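You operate a simulated robot arm through the tools that you are given. There is no shell and no other tool. Be economical: measure what you need, move in short steps, check, and stop when the job is done.

Carry out the task below with a simulated robot arm. There is one attempt and no reset: what you move stays moved.

JOB
Stir the blend even with the timer button, then cover it.
Fine: stirrer on, press as often as it takes, stir knob untouched; switch off, then set the clear lid on it; the beaker stays on the plate.
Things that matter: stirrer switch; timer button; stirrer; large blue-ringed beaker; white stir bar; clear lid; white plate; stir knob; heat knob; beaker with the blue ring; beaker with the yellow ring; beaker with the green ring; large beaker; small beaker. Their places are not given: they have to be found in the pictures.

Only the result counts: the job must be done as asked and must still hold three seconds after the hand-in. Knocking over, shifting, dropping, spilling or breaking anything else fails it. Lids that push on must go on centred and level and be pressed home; caps that screw on are set level and turned clockwise until they are tight.

ROBOT AND FRAMES
A 7-joint arm with a two-finger parallel gripper, fixed in place. Base frame: the origin is at the foot of the arm, x ahead of it, y to its left, z up; the work surface is at about z = 0.73. Units: m, degrees, N and s.
With the tool pointing down near the work surface it reaches from about 0.18 to 0.68 m from the base axis. Its first joint turns from -66.0 to 66.0 degrees. Payload 2.4 kg.
The TCP is the grasp point between the finger pads, 0.03 m short of the fingertips. In the tool frame z runs along the fingers and y along their closing line. The gripper opens to 0.094 m. The fingers are 0.028 m wide and 0.01 m thick; the gripper's body (0.05 by 0.096 m) begins 0.055 m behind the TCP.
Orientation is that of the tool frame in the base frame, as [roll, pitch, yaw] about the fixed x, y, z axes, in that order (R = Rz(yaw) Ry(pitch) Rx(roll)). With the fingers straight down and closing along the base's y, the tool's x points along the base's -x, its y along +y and its z along -z.

CONTROLS
- The arm moves only by the tool send_rows. Its argument "rows" is a list of rows, each an object (a shift or turn left out is 0, a gripper value left out holds the last) with "offset": the shift along the base's x, y, z in mm, a list of three; "rotation": the turn, a rotation vector about the base's x, y, z in degrees, a list of three; "grip": the finger opening in mm, from 0 to 94. In form: [{"offset": [tx, ty, tz], "rotation": [rx, ry, rz], "grip": grip}, ...]. A call has 1 to 12 rows; each row shifts and turns the commanded pose from where the row before left it. A row lasts 0.2 s, in which the tool goes at most 0.05 m and 8.6 degrees; a call with a longer step from one row to the next is refused whole, and so is a gripper value outside its range. A pose out of reach is approached as far as the arm can. The call stops where the force on the tool passes 40 N (or 10 N more than at its start, if that is more) or the arm is blocked; 0.2 s more then pass. The fingers move at their own pace (about 0.153 m/s each) and stop on an object; they squeeze with about 27 N. The grip force told is the motor's: it shows also when the fingers shut on nothing. Time passes only in rows, and 0.2 s behind the last, so rows that do not move let the fingers close. It gives the time, the measured TCP pose, the force on the tool (base axes), the opening and the grip force at its end, in the units of the frame above (readings bear some noise).
- Cameras (640 x 400 px; columns grow to the right, rows downward): "scene" is fixed at [0.0308, 0.4643, 1.4436]; the picture's right is [-0.82, -0.57, 0.00], its down [-0.32, 0.47, -0.83] and it looks along [0.47, -0.68, -0.56] (base axes); focal length 251 px, centre (320, 200). "wrist" rides on the gripper at [-0.037, 0, -0.058] in the tool frame; the picture's right is [0.00, -1.00, 0.00], its down [0.97, 0.00, -0.24] and it looks along [0.24, 0.00, 0.97] (tool axes); focal length 218 px, centre (320, 200).
- grab_frame(camera): a new picture of that camera. It takes no simulated time.
- measure_at(camera, pixels): for up to 12 pixels [column, row] of the newest picture of that camera ("zoom" is the newest enlarged one), the place [x, y, z] in the base frame of the surface seen there, good to about 0.002 m. It takes no simulated time.
- close_up(camera, box): a new picture of the part [left, top, right, bottom] of that camera's present view, enlarged. It takes no simulated time.
- sign_off(): hands the job in; it is judged then, once.

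Keep the steps short. Do not move on a guess: measure, check each grasp and each placing, and mend mistakes. In all there are 80 turns and 34 pictures (those below and enlarged ones count). Leave the gripper open and the arm clear of the work at the hand-in unless told otherwise, and finish with a single line.

The tools are called after ">>>" as a command line: name --argument value ..., lists and objects as JSON in quotes. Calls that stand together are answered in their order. send_rows: Moves the arm, as the interface text tells. Its arguments: {"type":"object","properties":{"rows":{"type":"array","items":{"type":"object","properties":{"offset":{"type":"array","items":{"type":"number"}},"rotation":{"type":"array","items":{"type":"number"}},"grip":{"type":"number"}}}}},"required":["rows"]} The other tools are called the same way: grab_frame (camera) takes a picture; measure_at (camera, pixels) gives the place of the surface under pixels of a picture; close_up (camera, box) takes an enlarged picture of a part of a camera's view; sign_off () hands the job in.

At the start:

```text
time_s: 0.0
eef_pos: [0.408, -0.0074, 1.3043]
orientation: [180.0, 0.0, -180.0]
ft_force: [0.1, 0.7, 0.3]
width: 0.0938
gripper_force: 0.1
```

scene: 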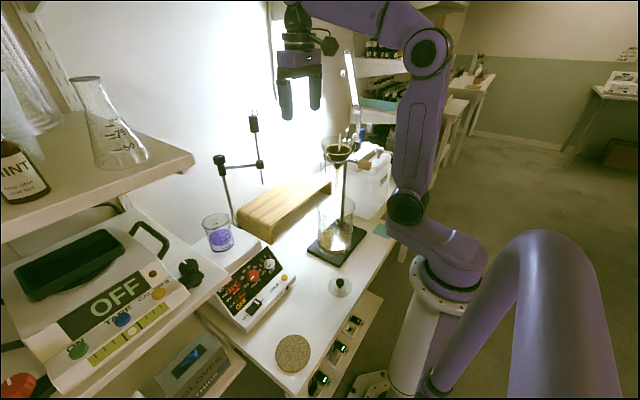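
wrist: 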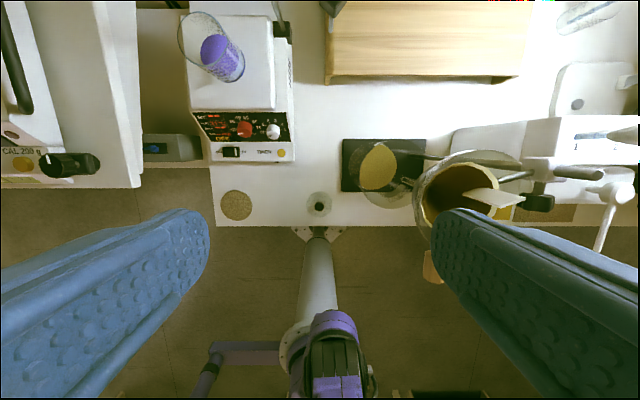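

I see the stirrer with a beaker on it, the panel, and the lid near scene pixel (340,287). Next I enlarge the panel and the lid.

>>> close_up --camera "scene" --box '[190, 200, 310, 340]'

>>> close_up --camera "wrist" --box '[170, 0, 350, 230]'

>>> measure_at --camera "wrist" --pixels '[[245, 130], [273, 131], [231, 151], [281, 153], [319, 204], [319, 195], [307, 203], [331, 203], [320, 214], [200, 100], [270, 100], [236, 205]]'

```text
2.86 times, centred on (250, 270) of scene
```

zoom: 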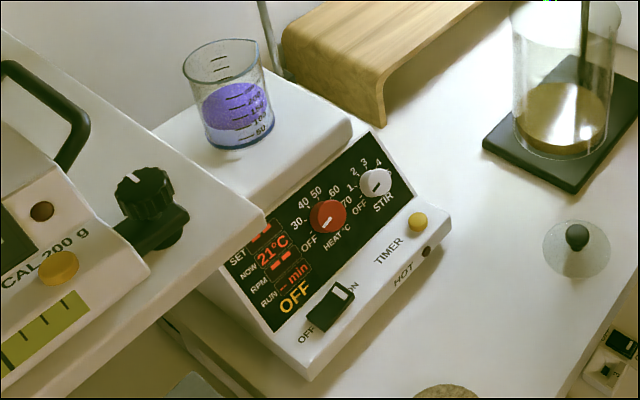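

```text
1.74 times, centred on (260, 115) of wrist
```

zoom: 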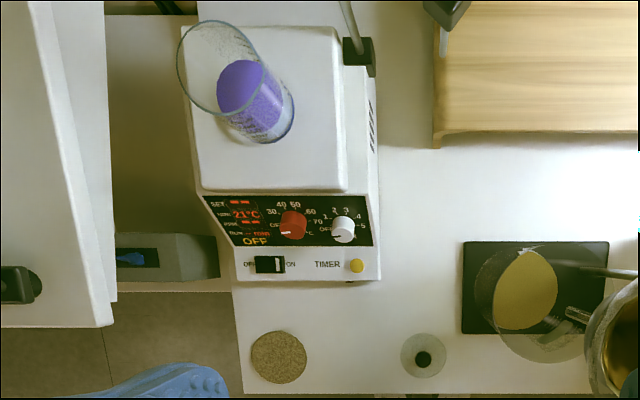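

```text
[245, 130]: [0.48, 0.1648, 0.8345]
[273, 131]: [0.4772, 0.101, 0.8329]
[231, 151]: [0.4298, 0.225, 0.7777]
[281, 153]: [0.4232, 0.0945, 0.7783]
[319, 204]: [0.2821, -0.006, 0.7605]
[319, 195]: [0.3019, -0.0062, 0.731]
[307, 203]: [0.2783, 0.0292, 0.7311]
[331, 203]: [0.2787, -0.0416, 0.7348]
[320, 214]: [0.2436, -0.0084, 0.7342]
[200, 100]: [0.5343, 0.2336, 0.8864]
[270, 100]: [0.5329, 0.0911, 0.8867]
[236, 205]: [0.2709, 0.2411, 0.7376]
```

The switch is at about (0.43, 0.22) and the timer button at (0.423, 0.094). The lid knob is at (0.282, -0.006). I'll close the gripper and go to about z=1.0 above the panel for a better look.

>>> send_rows --rows '[{"offset": [3, 30, -45], "grip": 0}, {"offset": [3, 30, -40]}, {"offset": [3, 30, -40]}, {"offset": [3, 30, -40]}, {"offset": [3, 30, -40]}, {"offset": [3, 10, -40]}, {"offset": [0, 0, -40]}, {"offset": [0, 0, 0]}]'

>>> close_up --camera "wrist" --box '[180, 60, 460, 235]'

```text
refused: row 1 steps farther than a row can; nothing moved
```

```text
2.29 times, centred on (320, 148) of wrist
```

zoom: 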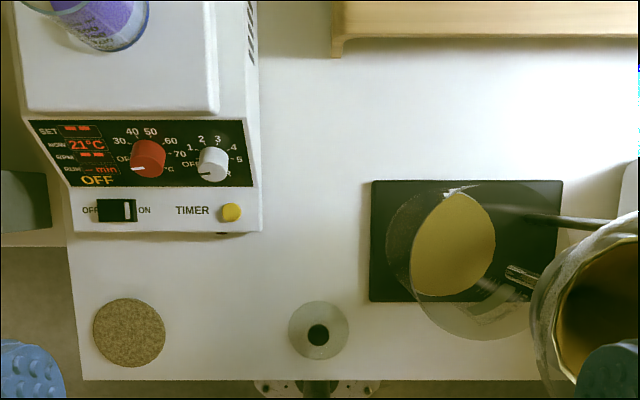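

The first row was too long, at 54 mm. I'll resend it with shorter steps.

>>> send_rows --rows '[{"offset": [3, 25, -38], "grip": 0}, {"offset": [3, 25, -38]}, {"offset": [3, 25, -38]}, {"offset": [3, 25, -38]}, {"offset": [3, 25, -38]}, {"offset": [3, 25, -38]}, {"offset": [0, 10, -38]}, {"offset": [0, 0, -38]}, {"offset": [0, 0, 0]}]'

>>> grab_frame --camera "wrist"

```text
time_s: 2.0
eef_pos: [0.4272, 0.1515, 0.9998]
orientation: [179.9, 0.0, 180.0]
ft_force: [0.0, 0.6, -1.0]
width: 0.0
gripper_force: 26.6
```

```text
28 pictures are left
```

wrist: 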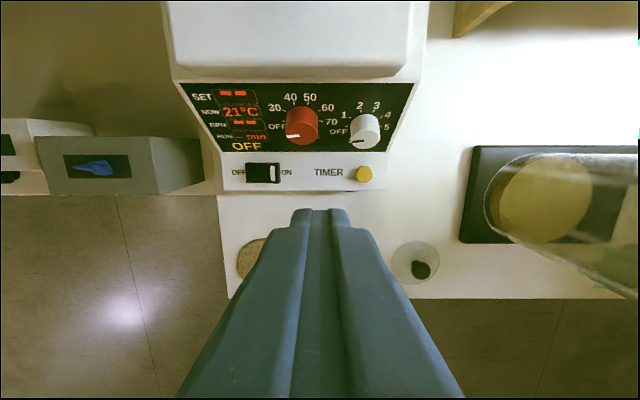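

I can see the switch at (262,173) and the button at (363,174). Next I measure both, plus the knobs and the lid.

>>> measure_at --camera "wrist" --pixels '[[247, 173], [262, 173], [273, 173], [279, 173], [262, 164], [262, 182], [363, 174], [363, 160], [363, 188], [364, 140], [300, 152], [320, 160]]'

>>> close_up --camera "wrist" --box '[200, 120, 400, 245]'

```text
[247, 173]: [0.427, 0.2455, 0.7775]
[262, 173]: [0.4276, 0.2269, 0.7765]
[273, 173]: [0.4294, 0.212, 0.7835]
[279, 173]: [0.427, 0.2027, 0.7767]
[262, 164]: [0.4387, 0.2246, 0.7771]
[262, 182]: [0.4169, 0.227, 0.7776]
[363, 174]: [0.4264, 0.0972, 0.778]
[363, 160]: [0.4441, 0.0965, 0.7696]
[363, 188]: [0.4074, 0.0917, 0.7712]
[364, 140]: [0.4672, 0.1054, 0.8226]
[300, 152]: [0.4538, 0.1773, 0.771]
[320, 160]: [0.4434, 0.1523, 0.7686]
```

```text
3.20 times, centred on (300, 182) of wrist
```

zoom: 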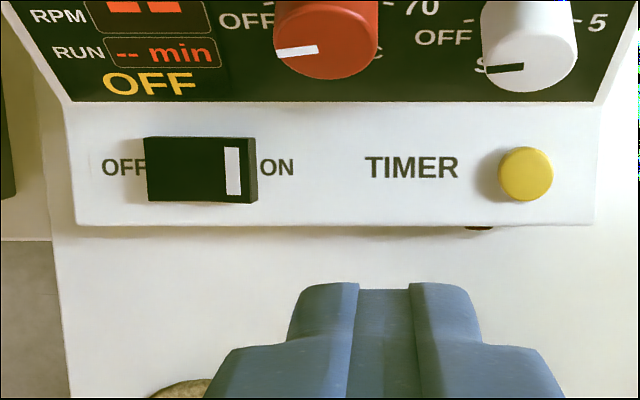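

The shelf is at z≈0.770. The rocker spans y 0.205–0.245 with its ON end raised to 0.7835. I need to check clearances to the plate's front edge and the high shelf on the left, so I look from the scene camera.

>>> measure_at --camera "wrist" --pixels '[[290, 76], [290, 70], [290, 62], [180, 76], [400, 70], [300, 82], [150, 140], [30, 125]]'

>>> grab_frame --camera "scene"

```text
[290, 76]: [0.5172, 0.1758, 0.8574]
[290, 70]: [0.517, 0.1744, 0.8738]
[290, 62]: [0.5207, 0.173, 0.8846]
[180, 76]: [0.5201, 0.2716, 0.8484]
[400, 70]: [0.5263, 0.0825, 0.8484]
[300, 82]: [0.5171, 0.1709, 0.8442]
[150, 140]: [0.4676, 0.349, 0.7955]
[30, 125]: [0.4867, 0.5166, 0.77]
```

```text
26 pictures are left
```

scene: 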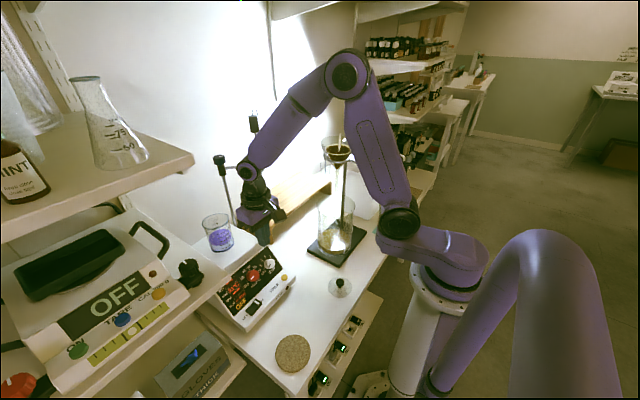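

>>> measure_at --camera "scene" --pixels '[[190, 270], [222, 276], [205, 255], [200, 285], [190, 170], [175, 145], [214, 248], [204, 222], [231, 217], [220, 238]]'

```text
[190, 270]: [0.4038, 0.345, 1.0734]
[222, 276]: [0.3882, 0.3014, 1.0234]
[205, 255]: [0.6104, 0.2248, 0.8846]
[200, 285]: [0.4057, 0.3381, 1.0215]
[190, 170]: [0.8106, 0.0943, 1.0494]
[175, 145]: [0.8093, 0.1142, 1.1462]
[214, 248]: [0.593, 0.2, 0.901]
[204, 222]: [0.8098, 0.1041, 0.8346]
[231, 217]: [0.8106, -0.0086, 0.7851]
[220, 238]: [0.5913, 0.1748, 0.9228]
```

The high shelf edge is at y≈0.30, above z 1.02, so a vertical tool at y=0.21 clears it. I'll descend to TCP z≈0.825 above the ON end of the rocker.

>>> send_rows --rows '[{"offset": [-2, 29, -30]}, {"offset": [0, 28, -35]}, {"offset": [0, 0, -40]}, {"offset": [0, 0, -40]}, {"offset": [0, 0, -25]}, {}]'

>>> close_up --camera "scene" --box '[190, 200, 310, 340]'

```text
time_s: 3.4
eef_pos: [0.4252, 0.2084, 0.8306]
orientation: [-180.0, 0.1, 180.0]
ft_force: [0.0, 0.4, -0.4]
width: 0.0
gripper_force: 27.2
```

```text
2.86 times, centred on (250, 270) of scene
```

zoom: 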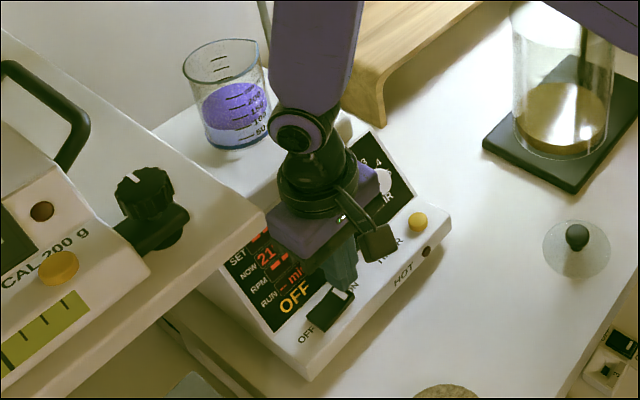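

The fingers are over the ON end. I'll lower in small steps to press it, then lift.

>>> send_rows --rows '[{"offset": [0, 2, -8]}, {"offset": [0, 0, -5]}, {"offset": [0, 0, -3]}, {"offset": [0, 0, -2]}, {"offset": [0, 0, -2]}]'

```text
time_s: 4.6
eef_pos: [0.4245, 0.2116, 0.8096]
orientation: [-180.0, -0.1, -180.0]
ft_force: [0.1, -2.5, 2.3]
width: 0.0
gripper_force: 27.3
```

The force is 2.3 N, so contact has started. I'll press a little further.

>>> send_rows --rows '[{"offset": [0, 0, -2]}, {"offset": [0, 0, -2]}, {}]'

>>> close_up --camera "scene" --box '[190, 200, 310, 340]'

```text
time_s: 5.1
eef_pos: [0.4252, 0.2115, 0.8095]
orientation: [180.0, 0.0, -179.9]
ft_force: [-4.2, -2.5, 15.9]
width: 0.0
gripper_force: 26.7
stopped in row 2: the force on the tool passed its limit (the readings are from after the stop); the commanded pose is now the measured one
```

```text
2.86 times, centred on (250, 270) of scene
```

zoom: 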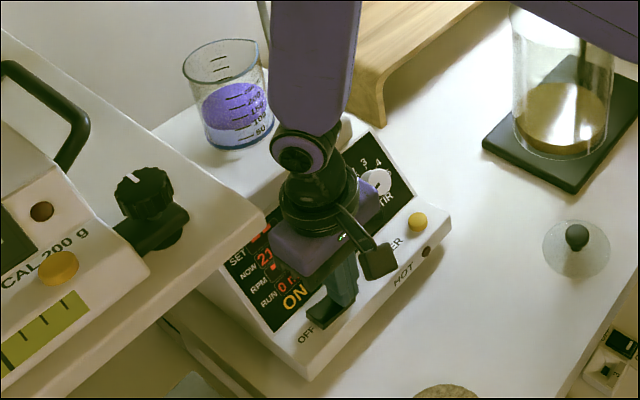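

The display now reads ON. I'll lift, move across to the timer button at y=0.097, and stop at z≈0.82.

>>> send_rows --rows '[{"offset": [0, 0, 30]}, {"offset": [-5, 0, 30]}, {"offset": [0, -38, 0]}, {"offset": [0, -38, 0]}, {"offset": [0, -38.5, 0]}, {"offset": [0, 0, -25]}, {"offset": [0, 0, -20]}, {}]'

>>> close_up --camera "scene" --box '[190, 200, 310, 340]'

```text
time_s: 6.9
eef_pos: [0.4191, 0.0966, 0.8233]
orientation: [-179.9, -0.1, 180.0]
ft_force: [-0.3, -0.1, 0.2]
width: 0.0
gripper_force: 26.9
```

```text
2.86 times, centred on (250, 270) of scene
```

zoom: 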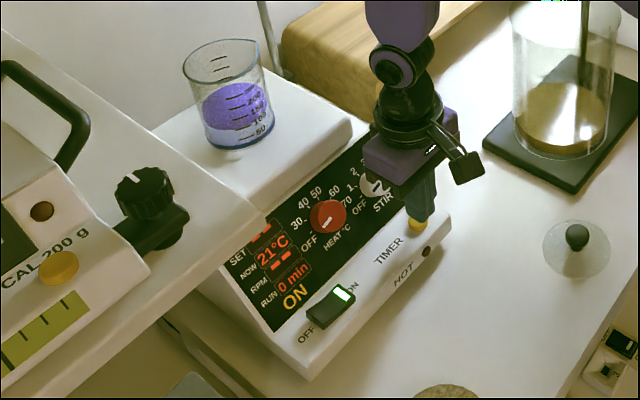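

The switch is ON, RUN reads 0 min, and the fingers are over the yellow button. I'll press once and lift.

>>> send_rows --rows '[{"offset": [0, 0, -8]}, {"offset": [0, 0, -5]}, {"offset": [0, 0, -3]}, {"offset": [0, 0, -2]}, {"offset": [0, 0, -2]}]'

>>> close_up --camera "scene" --box '[190, 200, 310, 340]'

```text
time_s: 8.1
eef_pos: [0.4189, 0.0974, 0.805]
orientation: [-180.0, 0.0, 179.9]
ft_force: [-2.3, -2.2, 5.8]
width: 0.0
gripper_force: 27.3
```

```text
2.86 times, centred on (250, 270) of scene
```

zoom: 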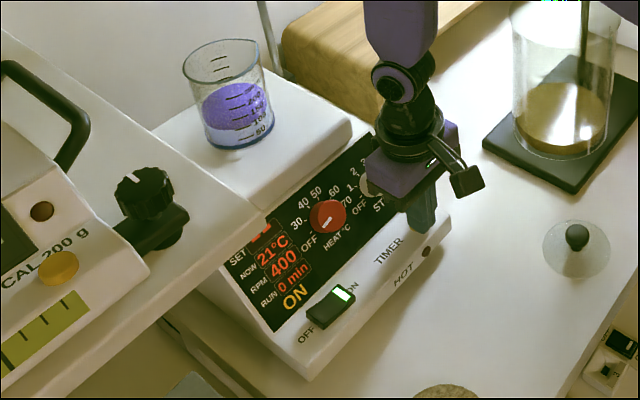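

The press registered and RPM reads 400. I'll lift slightly, wait about 2 s, and look at the display and the blend.

>>> send_rows --rows '[{"offset": [0, 0, 8]}, {"offset": [0, 0, 8]}, {}, {}, {}, {}, {}, {}, {}, {}]'

>>> close_up --camera "scene" --box '[195, 200, 295, 310]'

```text
time_s: 10.3
eef_pos: [0.4193, 0.097, 0.8202]
orientation: [180.0, -0.1, 179.9]
ft_force: [-1.5, 0.0, -0.7]
width: 0.0
gripper_force: 26.7
```

```text
3.64 times, centred on (245, 255) of scene
```

zoom: 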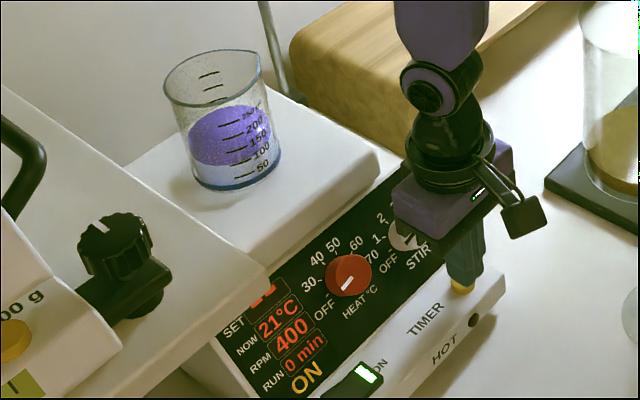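

It is still running at 400 rpm. The blend is still uneven, with blue-violet on top and pale below, so I'll wait longer.

>>> send_rows --rows '[{}, {}, {}, {}, {}, {}, {}, {}, {}, {}, {}, {}]'

>>> send_rows --rows '[{}, {}, {}, {}, {}, {}, {}, {}, {}, {}, {}, {}]'

>>> close_up --camera "scene" --box '[195, 200, 295, 310]'

```text
time_s: 12.9
eef_pos: [0.4211, 0.0965, 0.8199]
orientation: [-179.9, -0.1, -179.9]
ft_force: [-0.3, 1.0, -0.3]
width: 0.0
gripper_force: 27.1
```

```text
time_s: 15.5
eef_pos: [0.4199, 0.0977, 0.8202]
orientation: [-180.0, 0.0, 179.9]
ft_force: [0.1, -0.2, -0.6]
width: 0.0
gripper_force: 27.0
```

```text
3.64 times, centred on (245, 255) of scene
```

zoom: 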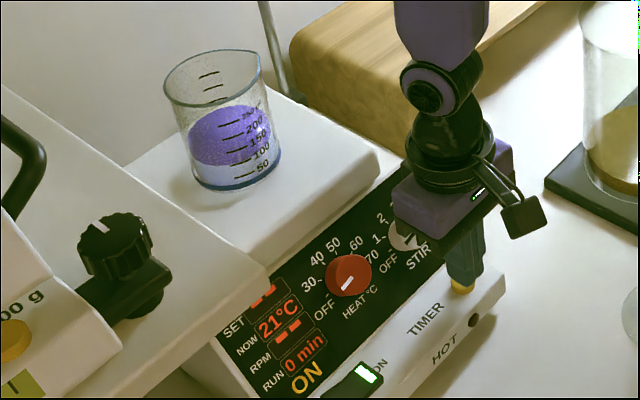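

The timer ran out and RPM shows "--", with the blend not yet even. I'll press again and wait.

>>> send_rows --rows '[{"offset": [0, 0, -8]}, {"offset": [0, 0, -5]}, {"offset": [0, 0, -3]}, {}, {"offset": [0, 0, 8]}, {"offset": [0, 0, 8]}, {}, {}, {}, {}, {}, {}]'

>>> send_rows --rows '[{}, {}, {}, {}, {}, {}, {}, {}, {}, {}, {}, {}]'

>>> send_rows --rows '[{}, {}, {}, {}, {}, {}, {}]'

>>> close_up --camera "scene" --box '[195, 200, 295, 310]'

```text
time_s: 18.1
eef_pos: [0.4204, 0.0972, 0.819]
orientation: [180.0, 0.0, 179.9]
ft_force: [-0.4, 0.9, 0.1]
width: 0.0
gripper_force: 26.7
```

```text
time_s: 20.7
eef_pos: [0.4204, 0.0971, 0.8198]
orientation: [180.0, 0.0, -180.0]
ft_force: [0.3, 0.2, 0.6]
width: 0.0
gripper_force: 26.8
```

```text
time_s: 22.3
eef_pos: [0.4195, 0.0967, 0.8194]
orientation: [180.0, 0.0, -179.9]
ft_force: [0.5, 0.6, 0.0]
width: 0.0002
gripper_force: 26.9
```

```text
3.64 times, centred on (245, 255) of scene
```

zoom: 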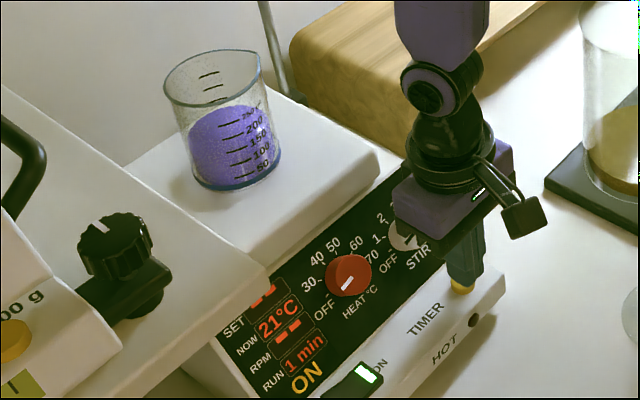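

The blend now looks much more even and the stirrer has stopped. I'll enlarge the beaker to be sure.

>>> close_up --camera "scene" --box '[198, 208, 238, 256]'

```text
8.33 times, centred on (218, 232) of scene
```

zoom: 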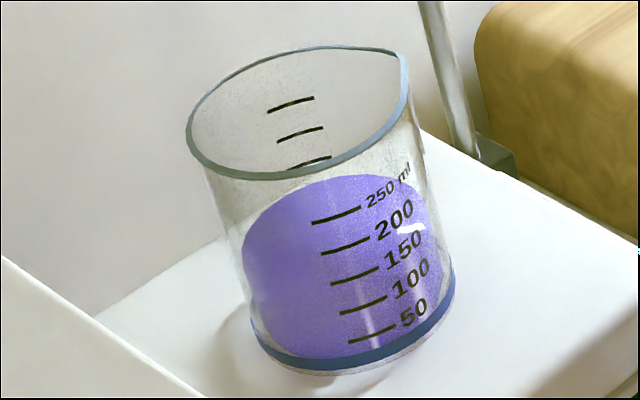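

It looks even. I'll do one more press as a check and compare the colour afterwards.

>>> send_rows --rows '[{"offset": [0, 0, -8]}, {"offset": [0, 0, -5]}, {"offset": [0, 0, -3]}, {}, {"offset": [0, 0, 8]}, {"offset": [0, 0, 8]}, {}, {}, {}, {}, {}, {}]'

>>> send_rows --rows '[{}, {}, {}, {}, {}, {}, {}, {}, {}, {}, {}, {}]'

>>> send_rows --rows '[{}, {}, {}, {}, {}, {}, {}, {}, {}]'

>>> close_up --camera "scene" --box '[198, 208, 278, 304]'

```text
time_s: 24.9
eef_pos: [0.4204, 0.097, 0.8196]
orientation: [179.9, 0.0, -180.0]
ft_force: [-1.0, 0.0, 0.3]
width: 0.0
gripper_force: 26.9
```

```text
time_s: 27.5
eef_pos: [0.42, 0.0958, 0.8192]
orientation: [-180.0, 0.0, 180.0]
ft_force: [-0.6, -0.2, -0.8]
width: 0.0
gripper_force: 26.9
```

```text
time_s: 29.5
eef_pos: [0.4201, 0.0966, 0.8202]
orientation: [179.9, 0.0, 180.0]
ft_force: [1.2, 0.2, 0.2]
width: 0.0
gripper_force: 27.0
```

```text
4.17 times, centred on (238, 256) of scene
```

zoom: 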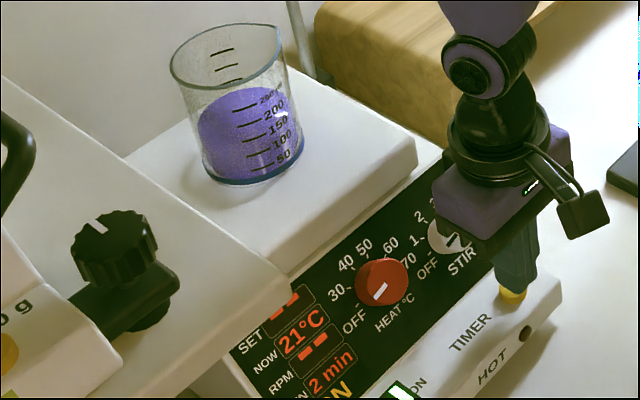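

The blend is unchanged and even, and the stirrer has stopped. Next I lift, tilt 8° so the hand leans away from the high shelf, and go above the OFF end of the switch.

>>> send_rows --rows '[{"offset": [0, 0, 25]}, {"offset": [0, 0, 25]}, {"offset": [1, 45, 0], "rotation": [8, 0, 0]}, {"offset": [1, 45, 0]}, {"offset": [2, 46, 0]}, {"offset": [0, 0, -20]}, {"offset": [0, 0, -20]}, {}]'

>>> close_up --camera "scene" --box '[190, 200, 310, 340]'

```text
time_s: 31.3
eef_pos: [0.424, 0.2327, 0.8292]
orientation: [172.0, 0.0, 180.0]
ft_force: [-0.1, 0.2, 0.4]
width: 0.0
gripper_force: 26.7
```

```text
2.86 times, centred on (250, 270) of scene
```

zoom: 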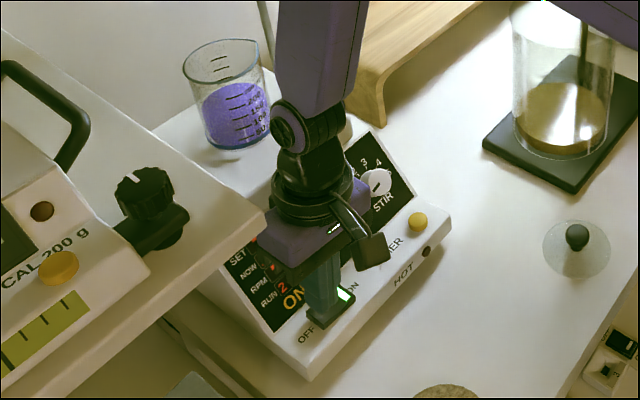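

The fingers are over the OFF end. I'll press gently.

>>> send_rows --rows '[{"offset": [0, 1, -8]}, {"offset": [0, 0, -5]}, {"offset": [0, 0, -3]}, {"offset": [0, 0, -2]}, {"offset": [0, 0, -2]}, {"offset": [0, 0, -1]}]'

>>> send_rows --rows '[{"offset": [0, 0, 25]}, {"offset": [0, 0, 30]}, {"offset": [0, -30, 25]}, {"offset": [0, -45, 0], "rotation": [-8, 0, 0]}, {"offset": [-10, -45, 0]}]'

>>> close_up --camera "scene" --box '[190, 200, 310, 340]'

```text
time_s: 32.9
eef_pos: [0.4248, 0.2351, 0.8105]
orientation: [171.8, 0.0, -179.7]
ft_force: [-3.5, -1.9, 12.4]
width: 0.0001
gripper_force: 27.4
stopped in row 6: the force on the tool passed its limit (the readings are from after the stop); the commanded pose is now the measured one
```

```text
time_s: 34.1
eef_pos: [0.4148, 0.1169, 0.8897]
orientation: [179.9, 0.0, -179.7]
ft_force: [0.3, 0.3, 0.4]
width: 0.0002
gripper_force: 27.4
```

```text
2.86 times, centred on (250, 270) of scene
```

zoom: 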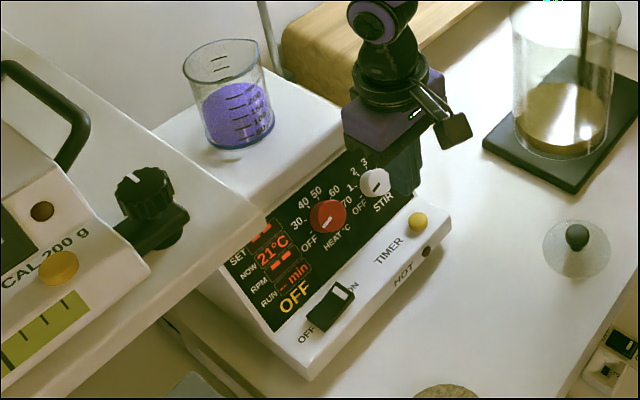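

The stirrer is OFF and stopped. Now I'll move above the lid at (0.272,-0.006), open the gripper, and look.

>>> send_rows --rows '[{"offset": [-30, -25, 15], "grip": 50}, {"offset": [-35, -30, 15]}, {"offset": [-35, -30, 15]}, {"offset": [-35, -30, 15]}, {"offset": [0, -6, 0]}, {}, {}]'

>>> grab_frame --camera "wrist"

```text
time_s: 35.7
eef_pos: [0.2799, -0.0051, 0.9525]
orientation: [179.8, 0.1, -179.9]
ft_force: [-0.3, -0.7, -0.5]
width: 0.0501
gripper_force: 0.1
```

```text
14 pictures are left
```

wrist: 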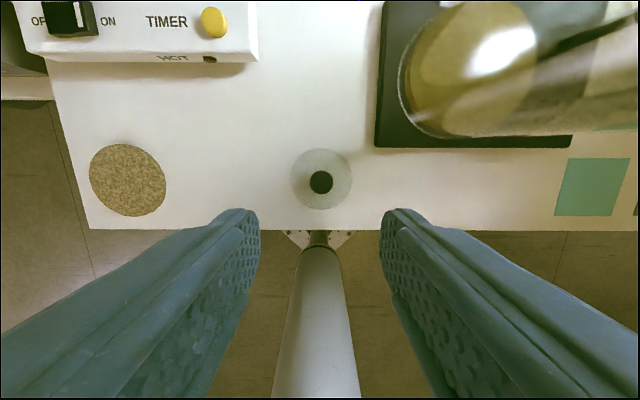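

>>> measure_at --camera "wrist" --pixels '[[321, 181], [312, 181], [330, 181], [321, 172], [321, 190], [295, 179], [347, 179], [321, 153], [321, 205], [285, 179], [356, 179], [305, 179]]'

>>> close_up --camera "wrist" --box '[270, 130, 370, 230]'

>>> close_up --camera "scene" --box '[310, 260, 370, 310]'

```text
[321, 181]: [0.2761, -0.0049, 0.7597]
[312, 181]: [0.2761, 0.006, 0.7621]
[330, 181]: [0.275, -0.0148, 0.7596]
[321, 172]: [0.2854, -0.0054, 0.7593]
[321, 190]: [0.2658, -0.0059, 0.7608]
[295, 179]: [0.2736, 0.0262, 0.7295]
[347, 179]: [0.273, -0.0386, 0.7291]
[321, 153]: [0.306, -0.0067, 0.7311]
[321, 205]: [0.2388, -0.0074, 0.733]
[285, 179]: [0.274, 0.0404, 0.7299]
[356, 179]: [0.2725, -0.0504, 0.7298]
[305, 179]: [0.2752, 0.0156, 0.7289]
```

```text
4.00 times, centred on (320, 180) of wrist
```

zoom: 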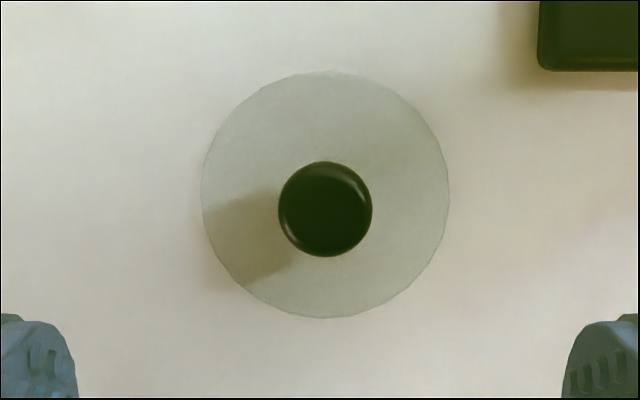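

```text
8.00 times, centred on (340, 285) of scene
```

zoom: 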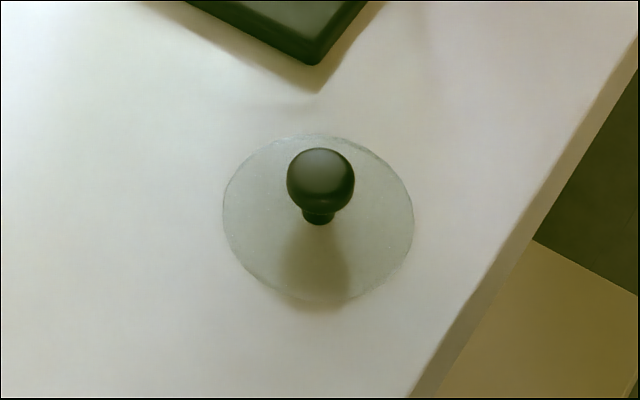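

The knob is centred at (0.2755,-0.0055) and spans z≈0.745–0.760. The disc is about 77 mm across at z≈0.733. I'll lower to TCP z≈0.768 with the fingers open at 50, leaving the tips 5 mm above the disc.

>>> send_rows --rows '[{"offset": [-4, 0, -40]}, {"offset": [0, 0, -40]}, {"offset": [0, 0, -40]}, {"offset": [0, 0, -40]}, {"offset": [0, 0, -15]}, {}]'

```text
time_s: 37.1
eef_pos: [0.2753, -0.004, 0.7738]
orientation: [179.8, 0.0, -179.9]
ft_force: [-0.2, -0.4, 0.0]
width: 0.0498
gripper_force: 0.1
```

>>> send_rows --rows '[{"offset": [0, -1, -6]}, {"grip": 30}, {"grip": 18}, {"grip": 10}, {}, {}]'

>>> close_up --camera "scene" --box '[290, 240, 390, 320]'

```text
time_s: 38.5
eef_pos: [0.2744, -0.0059, 0.7687]
orientation: [179.8, 0.0, -179.9]
ft_force: [0.5, 0.0, -0.3]
width: 0.026
gripper_force: 26.6
```

```text
5.00 times, centred on (340, 280) of scene
```

zoom: 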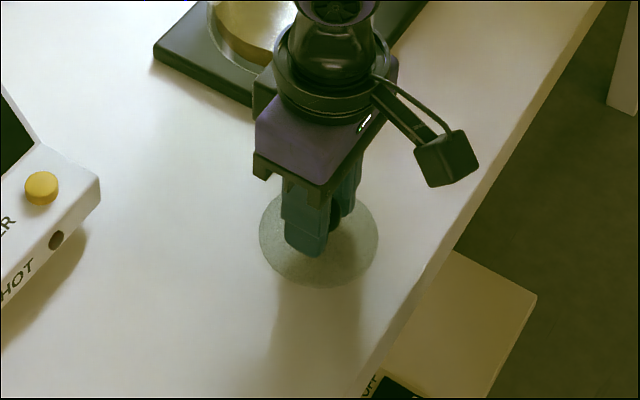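

The knob is gripped at a width of 26 mm. I'll lift straight up to about z 1.07 and take a scene picture.

>>> send_rows --rows '[{"offset": [0, 0, 10]}, {"offset": [0, 0, 30]}, {"offset": [0, 0, 45]}, {"offset": [0, 0, 45]}, {"offset": [0, 0, 45]}, {"offset": [0, 0, 45]}, {"offset": [0, 0, 45]}, {"offset": [0, 0, 45]}, {}]'

>>> close_up --camera "scene" --box '[198, 208, 238, 256]'

>>> measure_at --camera "zoom" --pixels '[[190, 138], [188, 125], [252, 178], [300, 172], [350, 156], [404, 90], [409, 70], [385, 50], [340, 48], [270, 60], [340, 210], [350, 370]]'

>>> grab_frame --camera "wrist"

```text
time_s: 40.5
eef_pos: [0.2744, -0.0076, 1.0789]
orientation: [180.0, -0.1, -180.0]
ft_force: [-0.8, -0.3, -0.6]
width: 0.0254
gripper_force: 27.4
```

```text
8.33 times, centred on (218, 232) of scene
```

zoom: 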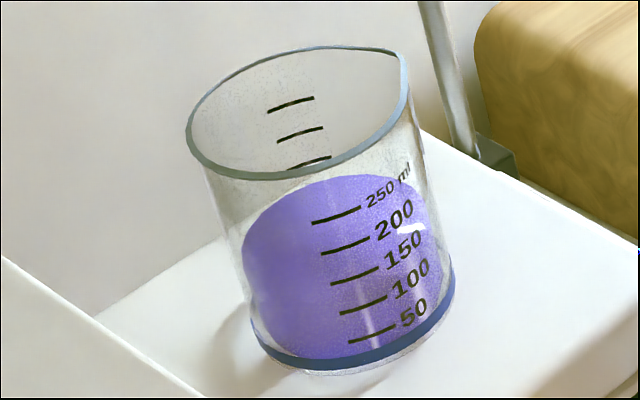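

```text
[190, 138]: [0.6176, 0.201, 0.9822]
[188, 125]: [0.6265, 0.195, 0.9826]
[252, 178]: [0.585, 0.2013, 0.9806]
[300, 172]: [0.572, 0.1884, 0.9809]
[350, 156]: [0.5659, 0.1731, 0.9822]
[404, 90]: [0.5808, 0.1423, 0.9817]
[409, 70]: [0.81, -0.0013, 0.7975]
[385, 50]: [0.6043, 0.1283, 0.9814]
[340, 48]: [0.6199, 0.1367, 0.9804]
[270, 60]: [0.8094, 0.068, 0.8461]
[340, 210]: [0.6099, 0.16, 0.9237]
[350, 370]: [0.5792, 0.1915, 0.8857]
```

```text
9 pictures are left
```

wrist: 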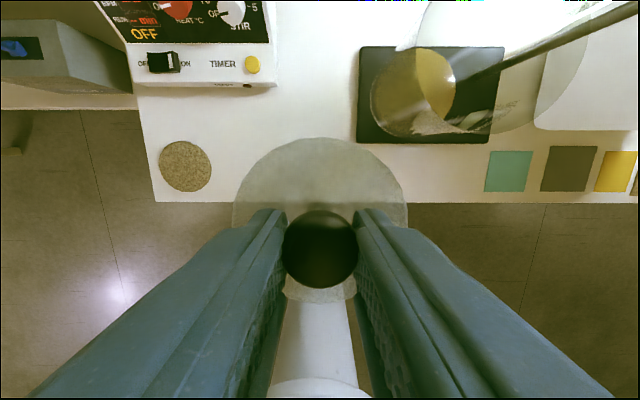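

The rim is at z≈0.982. My circle fit gives its centre at (0.602,0.168) with radius 36.5 mm. I'll check that the held lid hangs level and centred.

>>> measure_at --camera "wrist" --pixels '[[320, 141], [320, 160], [320, 195], [238, 205], [402, 205], [260, 195], [380, 195], [320, 298], [320, 240], [270, 160], [370, 160]]'

```text
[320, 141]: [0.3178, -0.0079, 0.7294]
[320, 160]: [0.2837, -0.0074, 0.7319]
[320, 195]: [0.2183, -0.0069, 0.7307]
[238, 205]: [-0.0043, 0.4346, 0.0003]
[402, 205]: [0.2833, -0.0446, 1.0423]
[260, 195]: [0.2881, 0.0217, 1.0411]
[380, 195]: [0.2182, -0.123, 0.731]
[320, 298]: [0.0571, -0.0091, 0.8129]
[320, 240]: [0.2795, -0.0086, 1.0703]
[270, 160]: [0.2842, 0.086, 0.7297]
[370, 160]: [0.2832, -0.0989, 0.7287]
```

The lid hangs level and is centred under the TCP. Before the traverse I'll check where the support rod and its clamp stand relative to the beaker.

>>> close_up --camera "scene" --box '[195, 100, 295, 250]'

>>> measure_at --camera "scene" --pixels '[[218, 159], [225, 180], [229, 200], [234, 221], [243, 166], [260, 165], [253, 123], [257, 145], [262, 180], [238, 235]]'

```text
2.67 times, centred on (245, 175) of scene
```

zoom: 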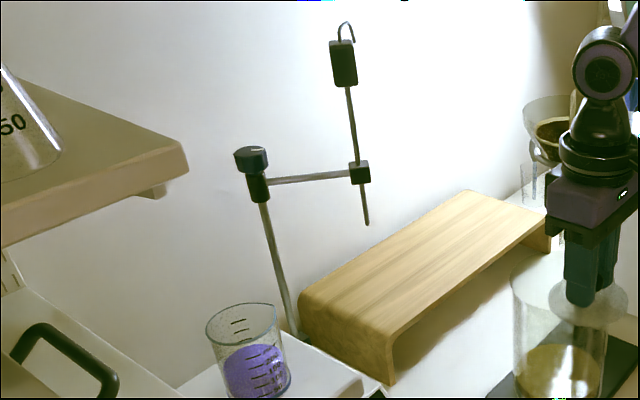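

```text
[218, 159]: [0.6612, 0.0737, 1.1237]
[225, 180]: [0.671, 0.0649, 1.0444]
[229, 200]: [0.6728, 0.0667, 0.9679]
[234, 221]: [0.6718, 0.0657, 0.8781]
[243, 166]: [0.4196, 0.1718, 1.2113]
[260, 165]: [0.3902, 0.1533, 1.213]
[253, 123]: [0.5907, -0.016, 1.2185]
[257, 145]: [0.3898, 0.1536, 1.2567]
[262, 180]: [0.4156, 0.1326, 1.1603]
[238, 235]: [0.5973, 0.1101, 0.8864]
```

The rod is at (0.671,0.066), with its probe arm at y<0.066. I'll check the edges of the left shelf too.

>>> measure_at --camera "zoom" --pixels '[[150, 170], [180, 160], [100, 200], [20, 230], [155, 192], [250, 160], [258, 190], [310, 178], [360, 172], [342, 60], [345, 30], [365, 220]]'

```text
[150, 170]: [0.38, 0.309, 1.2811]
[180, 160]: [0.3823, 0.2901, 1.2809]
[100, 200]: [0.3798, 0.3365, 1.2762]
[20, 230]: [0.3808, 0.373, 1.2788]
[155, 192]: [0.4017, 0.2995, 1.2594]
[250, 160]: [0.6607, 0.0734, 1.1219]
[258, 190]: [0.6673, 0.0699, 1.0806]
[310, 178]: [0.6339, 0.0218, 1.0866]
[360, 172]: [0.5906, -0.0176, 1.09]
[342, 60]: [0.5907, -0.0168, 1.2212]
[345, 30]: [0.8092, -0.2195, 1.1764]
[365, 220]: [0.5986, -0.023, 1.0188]
```

The upper shelf ends at y≥0.29, so the path along y=0.168 is clear. I'll move sideways first, then forward over the beaker at z 1.08.

>>> send_rows --rows '[{"offset": [0, 35, 0]}, {"offset": [0, 40, 0]}, {"offset": [0, 40, 0]}, {"offset": [0, 40, 0]}, {"offset": [10, 20, 0]}, {"offset": [35, 0, 0]}, {"offset": [40, 0, 0]}, {"offset": [40, 0, 0]}, {"offset": [40, 0, 0]}, {}]'

>>> send_rows --rows '[{"offset": [35, 0, 0]}, {"offset": [35, 0, 0]}, {"offset": [30, 0, 0]}, {"offset": [30, 0, 0]}, {"offset": [20, 0, 0]}, {"offset": [12, 0, 0]}, {}, {}]'

>>> grab_frame --camera "wrist"

```text
time_s: 42.7
eef_pos: [0.4401, 0.169, 1.0785]
orientation: [179.9, 0.0, -179.8]
ft_force: [0.3, -0.3, -0.7]
width: 0.0258
gripper_force: 27.1
```

```text
time_s: 44.5
eef_pos: [0.6031, 0.1694, 1.0801]
orientation: [179.9, 0.0, -180.0]
ft_force: [-0.4, 0.1, -0.2]
width: 0.0258
gripper_force: 27.2
```

```text
7 pictures are left
```

wrist: 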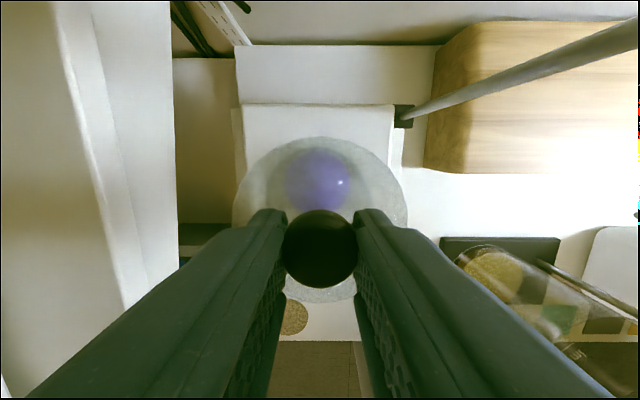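

The lid is over the beaker. I'll enlarge to compare the rim, seen through the lid, with the lid's outline.

>>> close_up --camera "wrist" --box '[220, 110, 420, 235]'

>>> measure_at --camera "zoom" --pixels '[[318, 128], [220, 220], [418, 220], [320, 180], [318, 122], [318, 135], [232, 165], [400, 165]]'

```text
3.20 times, centred on (320, 172) of wrist
```

zoom: 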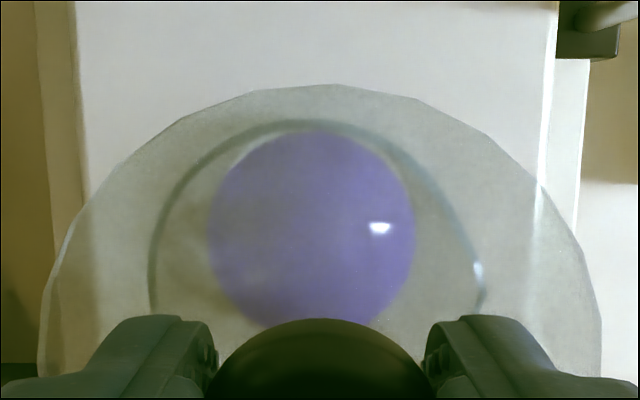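

```text
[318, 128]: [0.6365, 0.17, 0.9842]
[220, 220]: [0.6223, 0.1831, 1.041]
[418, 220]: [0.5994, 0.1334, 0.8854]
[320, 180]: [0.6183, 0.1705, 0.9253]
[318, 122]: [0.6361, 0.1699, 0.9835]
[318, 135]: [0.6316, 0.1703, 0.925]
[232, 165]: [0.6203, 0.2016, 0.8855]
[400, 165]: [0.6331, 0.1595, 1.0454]
```

From rim and liquid estimates the beaker centre is (0.6025,0.170), and the TCP at (0.603,0.1695) matches it. Contact should come at TCP z≈1.021, so I'll lower to about 1.028 first.

>>> send_rows --rows '[{"offset": [0, 0, -20]}, {"offset": [0, 0, -20]}, {"offset": [0, 0, -12]}, {}, {}]'

>>> close_up --camera "scene" --box '[190, 195, 240, 255]'

```text
time_s: 45.7
eef_pos: [0.6016, 0.1677, 1.0273]
orientation: [179.9, 0.0, -179.8]
ft_force: [-0.4, -0.8, 1.1]
width: 0.0258
gripper_force: 27.1
```

```text
6.67 times, centred on (215, 225) of scene
```

zoom: 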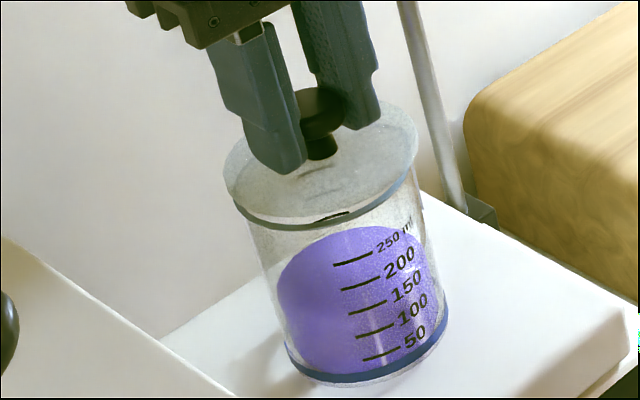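

The lid is just above the rim, level and well centred. I'll nudge y by +1 mm and lower in small steps until I feel light contact.

>>> send_rows --rows '[{"offset": [0, 1, -2]}, {"offset": [0, 0, -1]}, {"offset": [0, 0, -1]}, {}]'

>>> send_rows --rows '[{"offset": [0, 0, -1]}, {}]'

```text
time_s: 46.7
eef_pos: [0.6023, 0.1696, 1.0219]
orientation: [180.0, 0.0, -179.8]
ft_force: [0.5, 0.5, 0.1]
width: 0.0257
gripper_force: 26.7
```

```text
time_s: 47.3
eef_pos: [0.6018, 0.1696, 1.0217]
orientation: [179.9, 0.0, -179.9]
ft_force: [0.2, 0.4, 0.3]
width: 0.0255
gripper_force: 27.0
```

>>> send_rows --rows '[{"offset": [0, 0, -1]}, {}]'

>>> send_rows --rows '[{"offset": [0, 0, -1]}, {}]'

```text
time_s: 47.9
eef_pos: [0.6025, 0.1701, 1.0214]
orientation: [179.9, 0.0, -179.9]
ft_force: [-0.1, -0.5, 0.9]
width: 0.0257
gripper_force: 26.4
```

```text
time_s: 48.5
eef_pos: [0.6017, 0.1694, 1.0217]
orientation: [179.7, 0.1, -179.9]
ft_force: [-1.4, 0.1, 9.8]
width: 0.0257
gripper_force: 26.8
```

Contact at 9.8 N with the lid on the rim. I'll ease up 1 mm, open the fingers, and rise clear.

>>> send_rows --rows '[{"offset": [0, 0, 1]}, {"grip": 30}, {"grip": 40}, {"grip": 50}, {}, {"offset": [0, 0, 10]}, {"offset": [0, 0, 25]}, {"offset": [0, 0, 35]}, {}]'

>>> close_up --camera "scene" --box '[190, 195, 240, 255]'

```text
time_s: 50.5
eef_pos: [0.6034, 0.1686, 1.0927]
orientation: [179.9, 0.0, -179.9]
ft_force: [-0.6, 1.2, 0.0]
width: 0.0501
gripper_force: 0.1
```

```text
6.67 times, centred on (215, 225) of scene
```

zoom: 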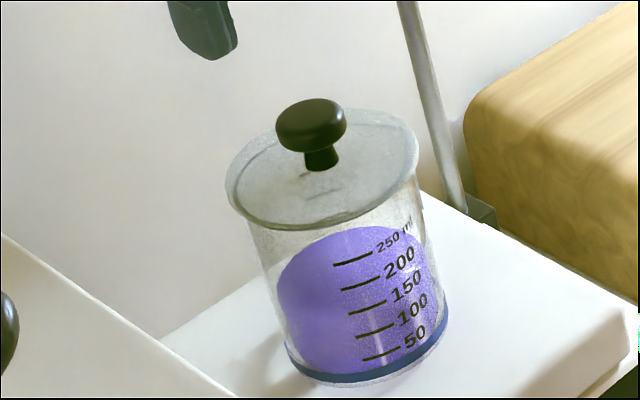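

The lid sits level and centred on the rim. I'll retreat back toward the base, clear of everything, and take one last scene picture.

>>> send_rows --rows '[{"offset": [-20, 0, 30]}, {"offset": [-40, 0, 10]}, {"offset": [-40, 0, 0]}, {"offset": [-40, 0, 0]}, {"offset": [-40, -20, 0]}, {"offset": [0, -40, 0]}, {"offset": [0, -40, 0]}, {}]'

>>> close_up --camera "scene" --box '[190, 195, 310, 340]'

```text
time_s: 52.3
eef_pos: [0.4254, 0.0673, 1.1296]
orientation: [179.9, 0.0, -179.9]
ft_force: [-0.4, -0.6, -0.7]
width: 0.0502
gripper_force: 0.0
```

```text
2.76 times, centred on (250, 268) of scene
```

zoom: 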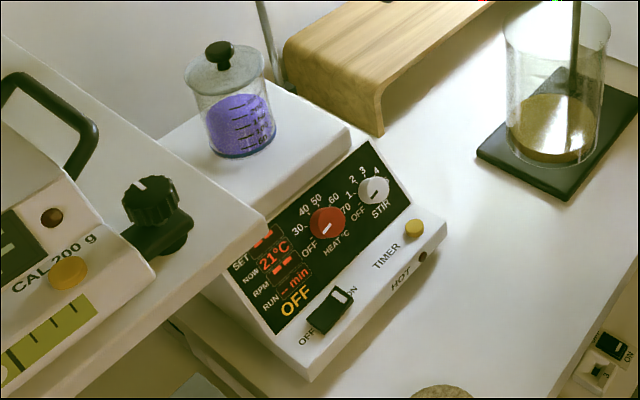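

The stirrer is off, the knobs are untouched, the blend is even, and the lid is on. I'm handing in.

>>> sign_off

```text
The job is handed in.
```

The blend looks even after three timer presses, the stirrer is off with the stir knob untouched, and the clear lid sits level on the beaker, which is still on the plate.
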